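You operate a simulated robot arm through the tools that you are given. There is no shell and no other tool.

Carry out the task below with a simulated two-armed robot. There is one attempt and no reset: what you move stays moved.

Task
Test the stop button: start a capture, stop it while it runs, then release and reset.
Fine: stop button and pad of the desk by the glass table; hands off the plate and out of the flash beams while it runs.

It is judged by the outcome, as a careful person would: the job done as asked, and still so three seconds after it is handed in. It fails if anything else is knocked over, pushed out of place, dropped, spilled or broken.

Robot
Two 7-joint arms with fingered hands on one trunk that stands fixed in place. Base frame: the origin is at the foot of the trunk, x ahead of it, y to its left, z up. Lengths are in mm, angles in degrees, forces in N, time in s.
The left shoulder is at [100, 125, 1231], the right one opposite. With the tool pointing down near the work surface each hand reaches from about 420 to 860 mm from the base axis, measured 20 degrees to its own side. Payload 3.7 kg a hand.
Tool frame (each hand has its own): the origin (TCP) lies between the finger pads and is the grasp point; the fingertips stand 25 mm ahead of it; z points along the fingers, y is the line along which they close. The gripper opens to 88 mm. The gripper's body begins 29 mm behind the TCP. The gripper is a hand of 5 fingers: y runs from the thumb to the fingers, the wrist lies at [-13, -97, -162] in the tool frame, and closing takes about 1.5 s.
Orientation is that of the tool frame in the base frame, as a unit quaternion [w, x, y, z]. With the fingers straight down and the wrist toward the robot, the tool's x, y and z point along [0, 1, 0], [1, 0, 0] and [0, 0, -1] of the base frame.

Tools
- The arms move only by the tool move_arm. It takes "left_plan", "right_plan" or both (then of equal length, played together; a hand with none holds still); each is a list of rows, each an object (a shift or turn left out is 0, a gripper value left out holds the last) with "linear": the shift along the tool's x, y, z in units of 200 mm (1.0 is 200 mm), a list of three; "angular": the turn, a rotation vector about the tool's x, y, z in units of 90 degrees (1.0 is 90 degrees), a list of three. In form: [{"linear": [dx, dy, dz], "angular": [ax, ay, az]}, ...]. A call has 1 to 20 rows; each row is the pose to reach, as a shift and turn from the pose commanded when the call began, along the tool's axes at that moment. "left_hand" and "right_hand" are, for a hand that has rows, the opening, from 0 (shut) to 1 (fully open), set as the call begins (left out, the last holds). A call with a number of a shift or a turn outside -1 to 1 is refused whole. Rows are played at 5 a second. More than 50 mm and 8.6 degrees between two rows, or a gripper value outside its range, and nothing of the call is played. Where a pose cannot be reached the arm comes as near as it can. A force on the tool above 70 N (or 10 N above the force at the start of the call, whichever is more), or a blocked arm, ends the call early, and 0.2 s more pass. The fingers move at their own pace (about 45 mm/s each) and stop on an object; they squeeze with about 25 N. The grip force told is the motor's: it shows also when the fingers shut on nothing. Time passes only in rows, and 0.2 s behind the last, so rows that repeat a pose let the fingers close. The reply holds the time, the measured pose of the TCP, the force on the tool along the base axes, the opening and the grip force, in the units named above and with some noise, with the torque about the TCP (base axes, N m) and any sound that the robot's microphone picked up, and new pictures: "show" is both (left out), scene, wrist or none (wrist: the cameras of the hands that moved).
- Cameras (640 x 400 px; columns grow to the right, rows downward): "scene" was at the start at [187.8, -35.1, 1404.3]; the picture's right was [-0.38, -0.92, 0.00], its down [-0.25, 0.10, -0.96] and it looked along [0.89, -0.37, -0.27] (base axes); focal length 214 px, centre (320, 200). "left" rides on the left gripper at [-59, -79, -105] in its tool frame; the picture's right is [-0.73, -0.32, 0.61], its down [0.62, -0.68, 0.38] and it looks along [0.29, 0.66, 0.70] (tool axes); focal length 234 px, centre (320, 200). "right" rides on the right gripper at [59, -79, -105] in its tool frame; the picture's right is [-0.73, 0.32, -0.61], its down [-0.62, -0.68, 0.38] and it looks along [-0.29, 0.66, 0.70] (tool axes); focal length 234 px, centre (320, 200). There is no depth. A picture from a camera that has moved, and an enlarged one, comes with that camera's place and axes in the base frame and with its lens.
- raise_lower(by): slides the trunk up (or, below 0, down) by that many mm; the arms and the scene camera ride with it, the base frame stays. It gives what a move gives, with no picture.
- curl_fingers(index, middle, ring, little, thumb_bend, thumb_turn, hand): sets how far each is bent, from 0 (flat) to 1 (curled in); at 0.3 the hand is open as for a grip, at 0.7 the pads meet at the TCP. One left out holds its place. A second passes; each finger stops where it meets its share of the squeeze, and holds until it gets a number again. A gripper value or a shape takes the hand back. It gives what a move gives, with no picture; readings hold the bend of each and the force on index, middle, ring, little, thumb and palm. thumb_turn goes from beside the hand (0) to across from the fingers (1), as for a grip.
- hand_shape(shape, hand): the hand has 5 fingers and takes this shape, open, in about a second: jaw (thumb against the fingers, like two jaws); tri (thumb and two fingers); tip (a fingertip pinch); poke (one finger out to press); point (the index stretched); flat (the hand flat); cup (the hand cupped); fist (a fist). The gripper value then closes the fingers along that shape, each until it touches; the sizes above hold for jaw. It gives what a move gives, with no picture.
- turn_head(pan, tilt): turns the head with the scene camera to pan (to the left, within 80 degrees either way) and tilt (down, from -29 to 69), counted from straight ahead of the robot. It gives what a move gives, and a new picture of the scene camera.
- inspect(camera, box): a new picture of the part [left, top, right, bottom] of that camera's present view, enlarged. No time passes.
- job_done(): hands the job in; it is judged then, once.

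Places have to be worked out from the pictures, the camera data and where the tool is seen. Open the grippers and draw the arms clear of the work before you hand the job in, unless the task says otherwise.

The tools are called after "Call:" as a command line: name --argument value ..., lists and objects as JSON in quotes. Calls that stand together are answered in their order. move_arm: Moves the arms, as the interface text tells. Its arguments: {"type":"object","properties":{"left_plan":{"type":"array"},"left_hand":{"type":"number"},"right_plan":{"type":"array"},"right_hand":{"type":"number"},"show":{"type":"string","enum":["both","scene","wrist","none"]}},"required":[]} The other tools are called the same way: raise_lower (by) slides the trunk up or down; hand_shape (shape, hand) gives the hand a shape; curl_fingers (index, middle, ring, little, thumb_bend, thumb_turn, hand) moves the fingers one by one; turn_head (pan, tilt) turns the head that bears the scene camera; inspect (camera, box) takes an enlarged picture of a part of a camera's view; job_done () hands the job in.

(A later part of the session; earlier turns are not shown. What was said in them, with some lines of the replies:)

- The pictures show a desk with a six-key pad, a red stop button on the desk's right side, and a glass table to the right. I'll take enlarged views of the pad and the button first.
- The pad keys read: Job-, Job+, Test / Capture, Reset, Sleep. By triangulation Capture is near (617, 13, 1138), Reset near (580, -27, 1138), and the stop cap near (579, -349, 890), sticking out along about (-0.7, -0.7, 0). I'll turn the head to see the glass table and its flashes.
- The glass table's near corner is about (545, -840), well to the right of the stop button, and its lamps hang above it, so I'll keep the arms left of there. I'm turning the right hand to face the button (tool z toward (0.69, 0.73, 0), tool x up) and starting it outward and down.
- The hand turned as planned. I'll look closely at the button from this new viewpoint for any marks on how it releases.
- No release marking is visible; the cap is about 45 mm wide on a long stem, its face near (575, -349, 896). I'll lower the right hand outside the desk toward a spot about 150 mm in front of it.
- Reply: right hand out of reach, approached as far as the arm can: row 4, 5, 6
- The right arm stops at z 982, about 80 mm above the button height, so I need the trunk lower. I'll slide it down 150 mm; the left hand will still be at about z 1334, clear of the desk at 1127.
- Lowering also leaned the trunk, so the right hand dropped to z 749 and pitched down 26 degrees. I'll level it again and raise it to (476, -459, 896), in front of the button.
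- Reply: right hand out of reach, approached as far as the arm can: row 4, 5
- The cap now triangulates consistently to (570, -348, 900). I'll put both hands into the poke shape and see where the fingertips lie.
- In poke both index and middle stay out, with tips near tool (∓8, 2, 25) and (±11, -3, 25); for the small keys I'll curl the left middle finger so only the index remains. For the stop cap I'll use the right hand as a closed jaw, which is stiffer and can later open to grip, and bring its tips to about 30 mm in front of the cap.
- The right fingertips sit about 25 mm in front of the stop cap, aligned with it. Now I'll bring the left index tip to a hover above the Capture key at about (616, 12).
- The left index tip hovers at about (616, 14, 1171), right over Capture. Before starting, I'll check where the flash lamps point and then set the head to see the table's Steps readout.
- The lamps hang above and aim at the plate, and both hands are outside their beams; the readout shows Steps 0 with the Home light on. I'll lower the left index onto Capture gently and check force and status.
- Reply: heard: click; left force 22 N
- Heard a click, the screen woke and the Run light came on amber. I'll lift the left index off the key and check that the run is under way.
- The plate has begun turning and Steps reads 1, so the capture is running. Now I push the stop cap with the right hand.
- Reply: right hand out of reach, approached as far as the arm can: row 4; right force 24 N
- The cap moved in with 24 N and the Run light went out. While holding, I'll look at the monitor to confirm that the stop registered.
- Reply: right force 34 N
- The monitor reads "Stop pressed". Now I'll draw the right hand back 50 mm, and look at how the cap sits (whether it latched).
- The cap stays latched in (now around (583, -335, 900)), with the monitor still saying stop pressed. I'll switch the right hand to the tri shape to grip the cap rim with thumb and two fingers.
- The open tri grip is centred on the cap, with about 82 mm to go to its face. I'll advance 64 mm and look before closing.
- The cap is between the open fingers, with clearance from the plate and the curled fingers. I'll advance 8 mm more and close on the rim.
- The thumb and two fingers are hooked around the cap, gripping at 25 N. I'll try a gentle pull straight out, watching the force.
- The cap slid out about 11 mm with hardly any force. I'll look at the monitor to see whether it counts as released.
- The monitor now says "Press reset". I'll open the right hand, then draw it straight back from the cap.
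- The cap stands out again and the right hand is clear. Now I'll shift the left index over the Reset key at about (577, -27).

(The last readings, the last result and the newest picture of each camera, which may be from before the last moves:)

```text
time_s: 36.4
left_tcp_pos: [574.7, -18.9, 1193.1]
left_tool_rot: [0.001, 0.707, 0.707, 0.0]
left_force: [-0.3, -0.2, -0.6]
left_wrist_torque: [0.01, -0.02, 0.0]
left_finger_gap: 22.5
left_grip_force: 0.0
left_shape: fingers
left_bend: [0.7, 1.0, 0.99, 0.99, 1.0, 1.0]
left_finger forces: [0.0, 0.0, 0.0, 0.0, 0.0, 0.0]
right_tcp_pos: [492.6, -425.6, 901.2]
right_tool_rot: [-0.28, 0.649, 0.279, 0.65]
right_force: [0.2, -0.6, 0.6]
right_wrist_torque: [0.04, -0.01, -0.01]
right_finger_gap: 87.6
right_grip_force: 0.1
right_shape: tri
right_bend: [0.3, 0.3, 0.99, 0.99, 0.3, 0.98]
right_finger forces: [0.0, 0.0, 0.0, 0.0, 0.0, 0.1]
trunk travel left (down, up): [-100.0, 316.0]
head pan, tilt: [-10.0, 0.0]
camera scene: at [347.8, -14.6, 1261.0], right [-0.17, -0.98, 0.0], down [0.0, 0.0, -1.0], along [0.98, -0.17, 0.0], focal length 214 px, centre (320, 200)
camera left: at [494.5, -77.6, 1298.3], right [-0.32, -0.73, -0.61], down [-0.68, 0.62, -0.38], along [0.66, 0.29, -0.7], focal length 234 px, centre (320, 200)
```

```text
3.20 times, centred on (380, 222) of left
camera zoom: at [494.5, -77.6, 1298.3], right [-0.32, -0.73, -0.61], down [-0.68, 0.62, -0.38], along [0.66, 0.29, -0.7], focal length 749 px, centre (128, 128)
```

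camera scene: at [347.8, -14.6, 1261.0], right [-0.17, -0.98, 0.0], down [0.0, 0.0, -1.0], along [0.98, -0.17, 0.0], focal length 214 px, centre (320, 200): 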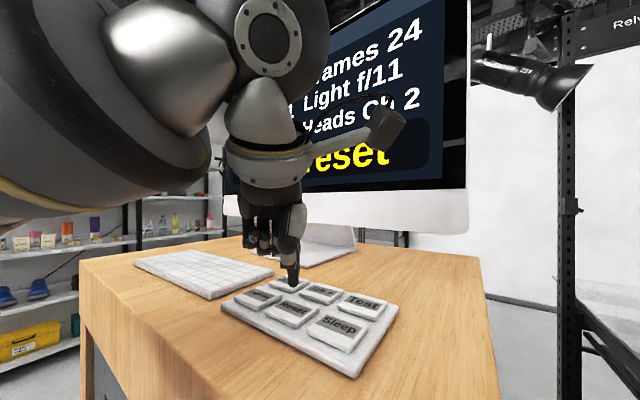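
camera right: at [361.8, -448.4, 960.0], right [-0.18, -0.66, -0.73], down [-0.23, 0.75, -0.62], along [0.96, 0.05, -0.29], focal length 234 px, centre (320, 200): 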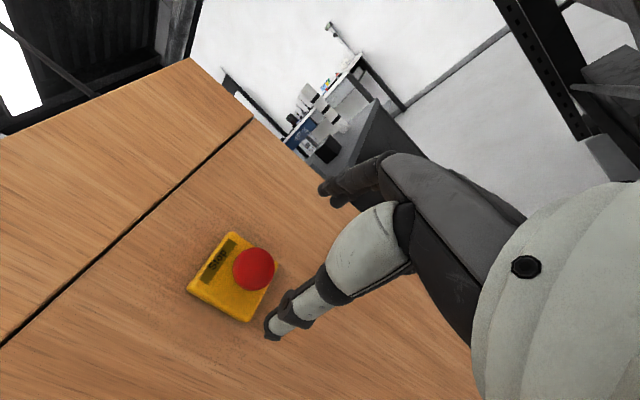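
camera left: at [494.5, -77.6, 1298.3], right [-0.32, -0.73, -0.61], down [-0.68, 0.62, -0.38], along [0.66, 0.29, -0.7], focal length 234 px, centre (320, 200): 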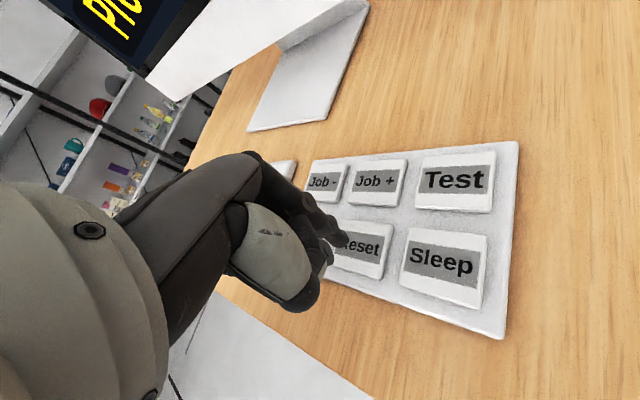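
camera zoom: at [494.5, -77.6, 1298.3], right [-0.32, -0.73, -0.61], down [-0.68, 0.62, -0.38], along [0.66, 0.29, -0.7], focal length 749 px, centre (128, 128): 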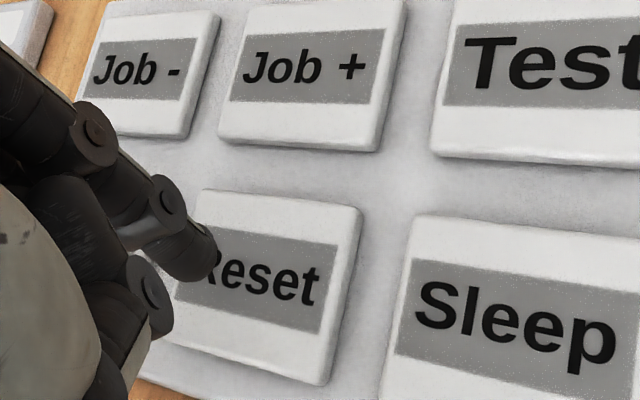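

The index is aligned over Reset just as it was over Capture. I'll press it down gently.

Call:
move_arm --left_plan '[{"linear": [0, 0, 0.08]}, {"linear": [0, 0, 0.13]}, {"linear": [0, 0, 0.15]}, {"linear": [0, 0, 0.16]}, {"linear": [0, 0, 0.165]}]'

```text
time_s: 37.6
left_tcp_pos: [574.1, -20.1, 1163.5]
left_tool_rot: [0.004, 0.706, 0.708, 0.001]
left_force: [6.2, -0.4, 26.5]
left_wrist_torque: [-0.21, -0.26, 0.06]
left_finger_gap: 22.9
left_grip_force: 12.9
left_shape: fingers
left_bend: [0.7, 1.0, 0.99, 0.99, 1.0, 1.0]
left_finger forces: [25.6, 0.0, 0.0, 0.0, 0.0, 0.1]
right_tcp_pos: [491.5, -426.5, 901.5]
right_tool_rot: [-0.279, 0.648, 0.279, 0.651]
right_force: [0.0, 0.2, -1.3]
right_wrist_torque: [-0.04, -0.01, 0.01]
right_finger_gap: 87.6
right_grip_force: 0.0
right_shape: tri
right_bend: [0.3, 0.3, 0.99, 0.99, 0.3, 0.98]
right_finger forces: [0.0, 0.1, 0.0, 0.0, 0.0, 0.0]
trunk travel left (down, up): [-100.0, 316.0]
head pan, tilt: [-10.0, 0.0]
heard: click
camera scene: at [346.0, -14.9, 1262.0], right [-0.17, -0.98, 0.0], down [0.0, 0.0, -1.0], along [0.98, -0.17, 0.0], focal length 214 px, centre (320, 200)
camera left: at [493.6, -77.9, 1268.1], right [-0.32, -0.73, -0.61], down [-0.68, 0.62, -0.39], along [0.66, 0.29, -0.69], focal length 234 px, centre (320, 200)
```

scene: 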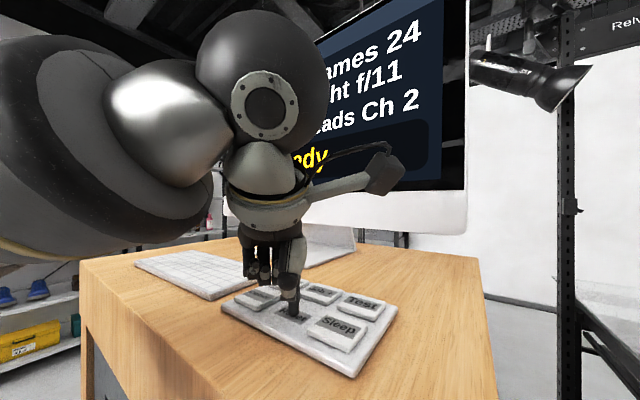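
left: 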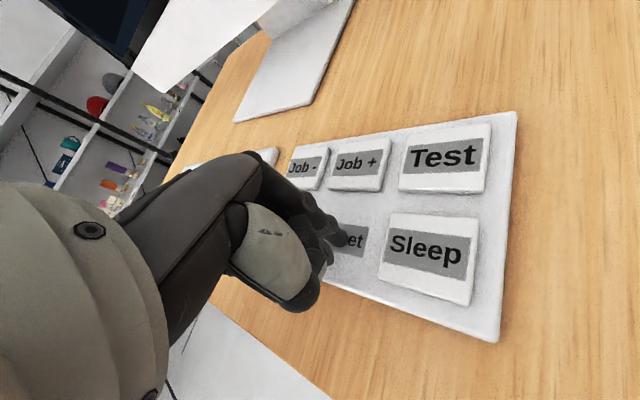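

The reset clicked and the monitor shows "...dy" (Ready). I'll lift the left hand high and draw the right hand back further, opening both.

Call:
move_arm --left_plan '[{"linear": [0, 0, -0.15]}, {"linear": [0, -0.05, -0.35]}, {"linear": [0, -0.1, -0.55]}, {"linear": [0.1, -0.2, -0.75]}, {"linear": [0.2, -0.3, -0.9]}]' --right_plan '[{"linear": [0, 0, -0.05]}, {"linear": [0, 0, -0.1]}, {"linear": [0, 0, -0.15]}, {"linear": [0, 0, -0.2]}, {"linear": [0, 0, -0.2]}]'

Call:
turn_head --pan -12 --tilt -5

```text
time_s: 38.8
left_tcp_pos: [540.8, 14.1, 1302.1]
left_tool_rot: [0.0, 0.708, 0.706, -0.001]
left_force: [0.3, 0.8, -0.3]
left_wrist_torque: [0.03, -0.02, -0.01]
left_finger_gap: 22.5
left_grip_force: 0.0
left_shape: fingers
left_bend: [0.7, 1.0, 0.99, 0.99, 1.0, 1.0]
left_finger forces: [0.0, 0.1, 0.1, 0.1, 0.0, 0.1]
left hand out of reach, approached as far as the arm can: row 4, 5
right_tcp_pos: [463.9, -456.4, 900.9]
right_tool_rot: [-0.28, 0.649, 0.278, 0.65]
right_force: [-0.5, -0.2, 0.4]
right_wrist_torque: [0.03, -0.02, -0.04]
right_finger_gap: 87.6
right_grip_force: 0.0
right_shape: tri
right_bend: [0.3, 0.3, 0.99, 0.99, 0.3, 0.98]
right_finger forces: [0.1, 0.0, 0.0, 0.0, 0.0, 0.0]
trunk travel left (down, up): [-100.0, 316.0]
head pan, tilt: [-10.0, 0.0]
camera scene: at [348.4, -15.3, 1260.7], right [-0.17, -0.98, 0.0], down [0.0, 0.0, -1.0], along [0.98, -0.17, 0.0], focal length 214 px, centre (320, 200)
camera right: at [334.8, -478.3, 959.2], right [-0.18, -0.66, -0.73], down [-0.23, 0.75, -0.62], along [0.96, 0.05, -0.29], focal length 234 px, centre (320, 200)
camera left: at [462.0, -44.3, 1407.6], right [-0.33, -0.73, -0.61], down [-0.68, 0.62, -0.38], along [0.66, 0.29, -0.7], focal length 234 px, centre (320, 200)
```

scene: 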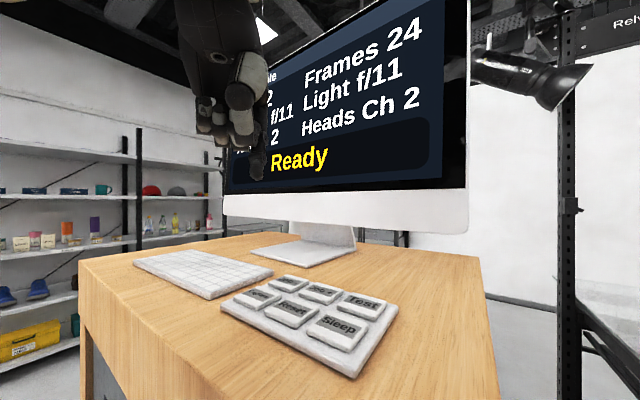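
right: 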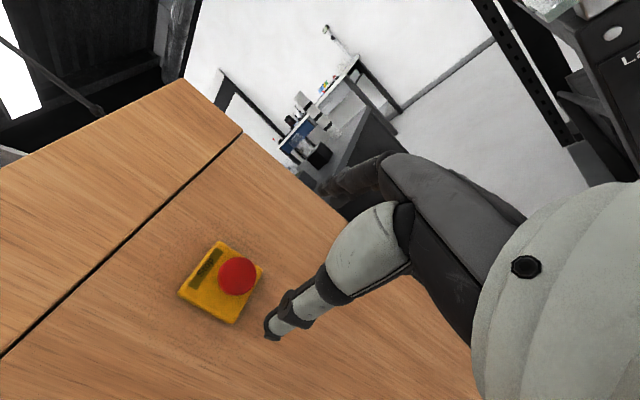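
left: 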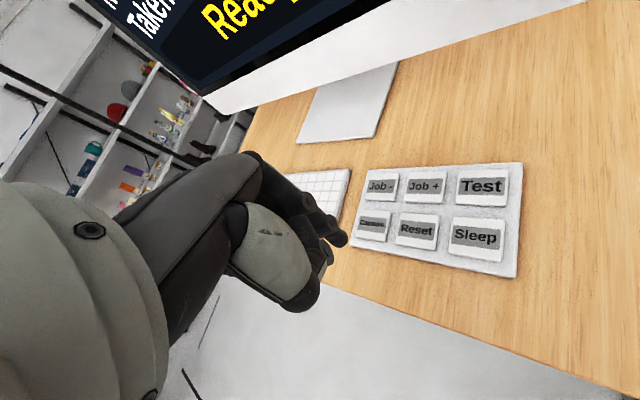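

```text
time_s: 39.4
left_tcp_pos: [541.7, 13.3, 1304.0]
left_tool_rot: [0.0, 0.707, 0.707, -0.001]
left_force: [-0.7, -0.2, -0.6]
left_wrist_torque: [-0.05, 0.05, 0.0]
left_finger_gap: 22.7
left_grip_force: 0.0
left_shape: fingers
left_bend: [0.7, 1.0, 0.99, 0.99, 1.0, 1.0]
left_finger forces: [0.0, 0.1, 0.1, 0.0, 0.0, 0.0]
right_tcp_pos: [464.9, -455.7, 900.4]
right_tool_rot: [-0.279, 0.649, 0.279, 0.651]
right_force: [0.3, 0.8, -0.2]
right_wrist_torque: [-0.01, 0.01, -0.01]
right_finger_gap: 87.6
right_grip_force: 0.1
right_shape: tri
right_bend: [0.3, 0.3, 0.99, 0.99, 0.3, 0.98]
right_finger forces: [0.0, 0.0, 0.0, 0.1, 0.0, 0.1]
trunk travel left (down, up): [-100.0, 316.0]
head pan, tilt: [-12.0, -5.0]
camera scene: at [344.5, -17.3, 1268.9], right [-0.21, -0.98, 0.0], down [0.08, -0.02, -1.0], along [0.97, -0.21, 0.09], focal length 214 px, centre (320, 200)
```

scene: 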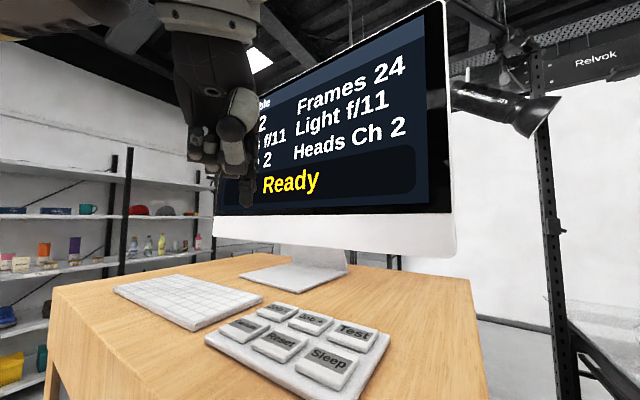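

The monitor reads "Ready". I'll open the left hand and check the table's lights and the stop cap one last time.

Call:
hand_shape --hand "left" --shape "jaw"

Call:
hand_shape --hand "right" --shape "jaw"

Call:
turn_head --pan -48 --tilt 25

Call:
inspect --camera "scene" --box '[280, 120, 640, 345]'

Call:
inspect --camera "left" --box '[0, 0, 640, 400]'

```text
time_s: 40.3
left_tcp_pos: [541.6, 15.1, 1303.4]
left_tool_rot: [0.001, 0.708, 0.706, -0.001]
left_force: [0.5, 0.8, -0.1]
left_wrist_torque: [0.01, -0.02, -0.02]
left_finger_gap: 87.9
left_grip_force: 0.1
left_shape: jaw
left_bend: [0.3, 0.3, 0.3, 0.3, 0.3, 0.98]
left_finger forces: [0.0, 0.0, 0.1, 0.0, 0.1, 0.1]
right_tcp_pos: [465.1, -455.4, 901.9]
right_tool_rot: [-0.28, 0.649, 0.28, 0.65]
right_force: [0.6, 0.6, 0.3]
right_wrist_torque: [0.0, 0.01, -0.01]
right_finger_gap: 87.8
right_grip_force: 0.0
right_shape: tri
right_bend: [0.3, 0.3, 0.99, 0.99, 0.3, 0.98]
right_finger forces: [0.0, 0.0, 0.0, 0.0, 0.1, 0.1]
trunk travel left (down, up): [-100.0, 316.0]
head pan, tilt: [-12.0, -5.0]
```

```text
time_s: 41.2
left_tcp_pos: [541.8, 13.5, 1303.3]
left_tool_rot: [0.001, 0.708, 0.706, -0.002]
left_force: [-0.8, -1.0, 0.4]
left_wrist_torque: [0.03, 0.0, 0.03]
left_finger_gap: 87.8
left_grip_force: 0.1
left_shape: jaw
left_bend: [0.3, 0.3, 0.3, 0.3, 0.3, 0.98]
left_finger forces: [0.0, 0.0, 0.0, 0.0, 0.1, 0.1]
right_tcp_pos: [464.3, -455.5, 902.2]
right_tool_rot: [-0.279, 0.649, 0.279, 0.65]
right_force: [-0.1, 0.8, -0.3]
right_wrist_torque: [0.02, 0.02, 0.03]
right_finger_gap: 87.6
right_grip_force: 0.0
right_shape: jaw
right_bend: [0.3, 0.3, 0.3, 0.3, 0.3, 0.98]
right_finger forces: [0.1, 0.0, 0.0, 0.0, 0.0, 0.0]
trunk travel left (down, up): [-100.0, 316.0]
head pan, tilt: [-12.0, -5.0]
```

```text
time_s: 42.3
left_tcp_pos: [542.1, 13.8, 1304.0]
left_tool_rot: [0.001, 0.708, 0.706, -0.001]
left_force: [0.5, 0.3, -0.7]
left_wrist_torque: [0.02, 0.01, -0.02]
left_finger_gap: 87.8
left_grip_force: 0.1
left_shape: jaw
left_bend: [0.3, 0.3, 0.3, 0.3, 0.3, 0.98]
left_finger forces: [0.0, 0.1, 0.1, 0.0, 0.0, 0.1]
right_tcp_pos: [464.9, -455.1, 900.6]
right_tool_rot: [-0.279, 0.649, 0.278, 0.651]
right_force: [-0.4, 0.4, -0.8]
right_wrist_torque: [0.01, 0.03, -0.01]
right_finger_gap: 87.9
right_grip_force: 0.0
right_shape: jaw
right_bend: [0.3, 0.3, 0.3, 0.3, 0.3, 0.98]
right_finger forces: [0.0, 0.1, 0.0, 0.1, 0.0, 0.0]
trunk travel left (down, up): [-100.0, 316.0]
head pan, tilt: [-48.0, 25.0]
camera scene: at [320.7, -67.6, 1220.8], right [-0.74, -0.67, 0.0], down [-0.28, 0.31, -0.91], along [0.61, -0.67, -0.42], focal length 214 px, centre (320, 200)
```

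scene: 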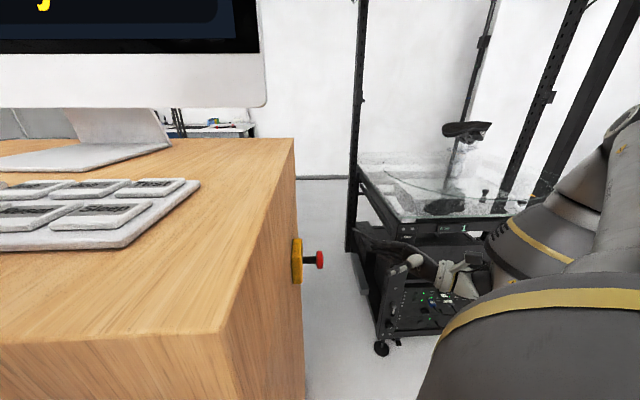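

```text
1.78 times, centred on (460, 232) of scene
camera zoom: at [320.7, -67.6, 1220.8], right [-0.74, -0.67, 0.0], down [-0.28, 0.31, -0.91], along [0.61, -0.67, -0.42], focal length 381 px, centre (71, 142)
```

zoom: 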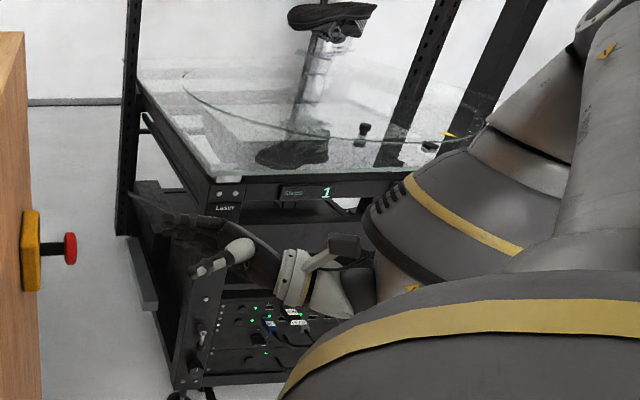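

```text
1.00 times, centred on (320, 200) of left (not enlarged: the box is as wide or as high as the picture)
camera zoom: at [461.0, -43.7, 1408.2], right [-0.32, -0.73, -0.61], down [-0.68, 0.62, -0.39], along [0.66, 0.29, -0.7], focal length 234 px, centre (320, 200)
```

zoom: 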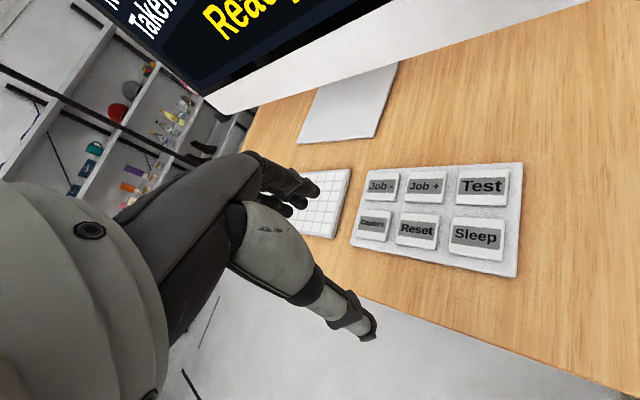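

The stop cap is out, the monitor reads "Ready", the table is still with the shoe in place, and both open hands are clear of the work. I'm handing the job in.

Call:
job_done

```text
The job is handed in.
```

The stop button works: it halted a running capture, and the system went back to "Ready" after release and reset.

1. **Start:** I pressed Capture on the pad. The Run light came on, the plate began turning and Steps went to 1.
2. **Stop:** I pushed the stop button at Steps 1. The Run light went out, the monitor showed "Stop pressed", and the cap stayed latched in.
3. **Release:** I pulled the cap straight out about 11 mm with little force, and the monitor changed to "Press reset".
4. **Reset:** I pressed Reset on the pad, and the monitor changed to "Ready".

Both hands stayed off the plate and, as far as I could see, out of the flash beams. Nothing else was touched or moved by the arms, and they are now open and clear of the desk and table. The plate stopped slightly off its start position with Steps still at 1, and I left it there since you didn't ask for it to be homed.
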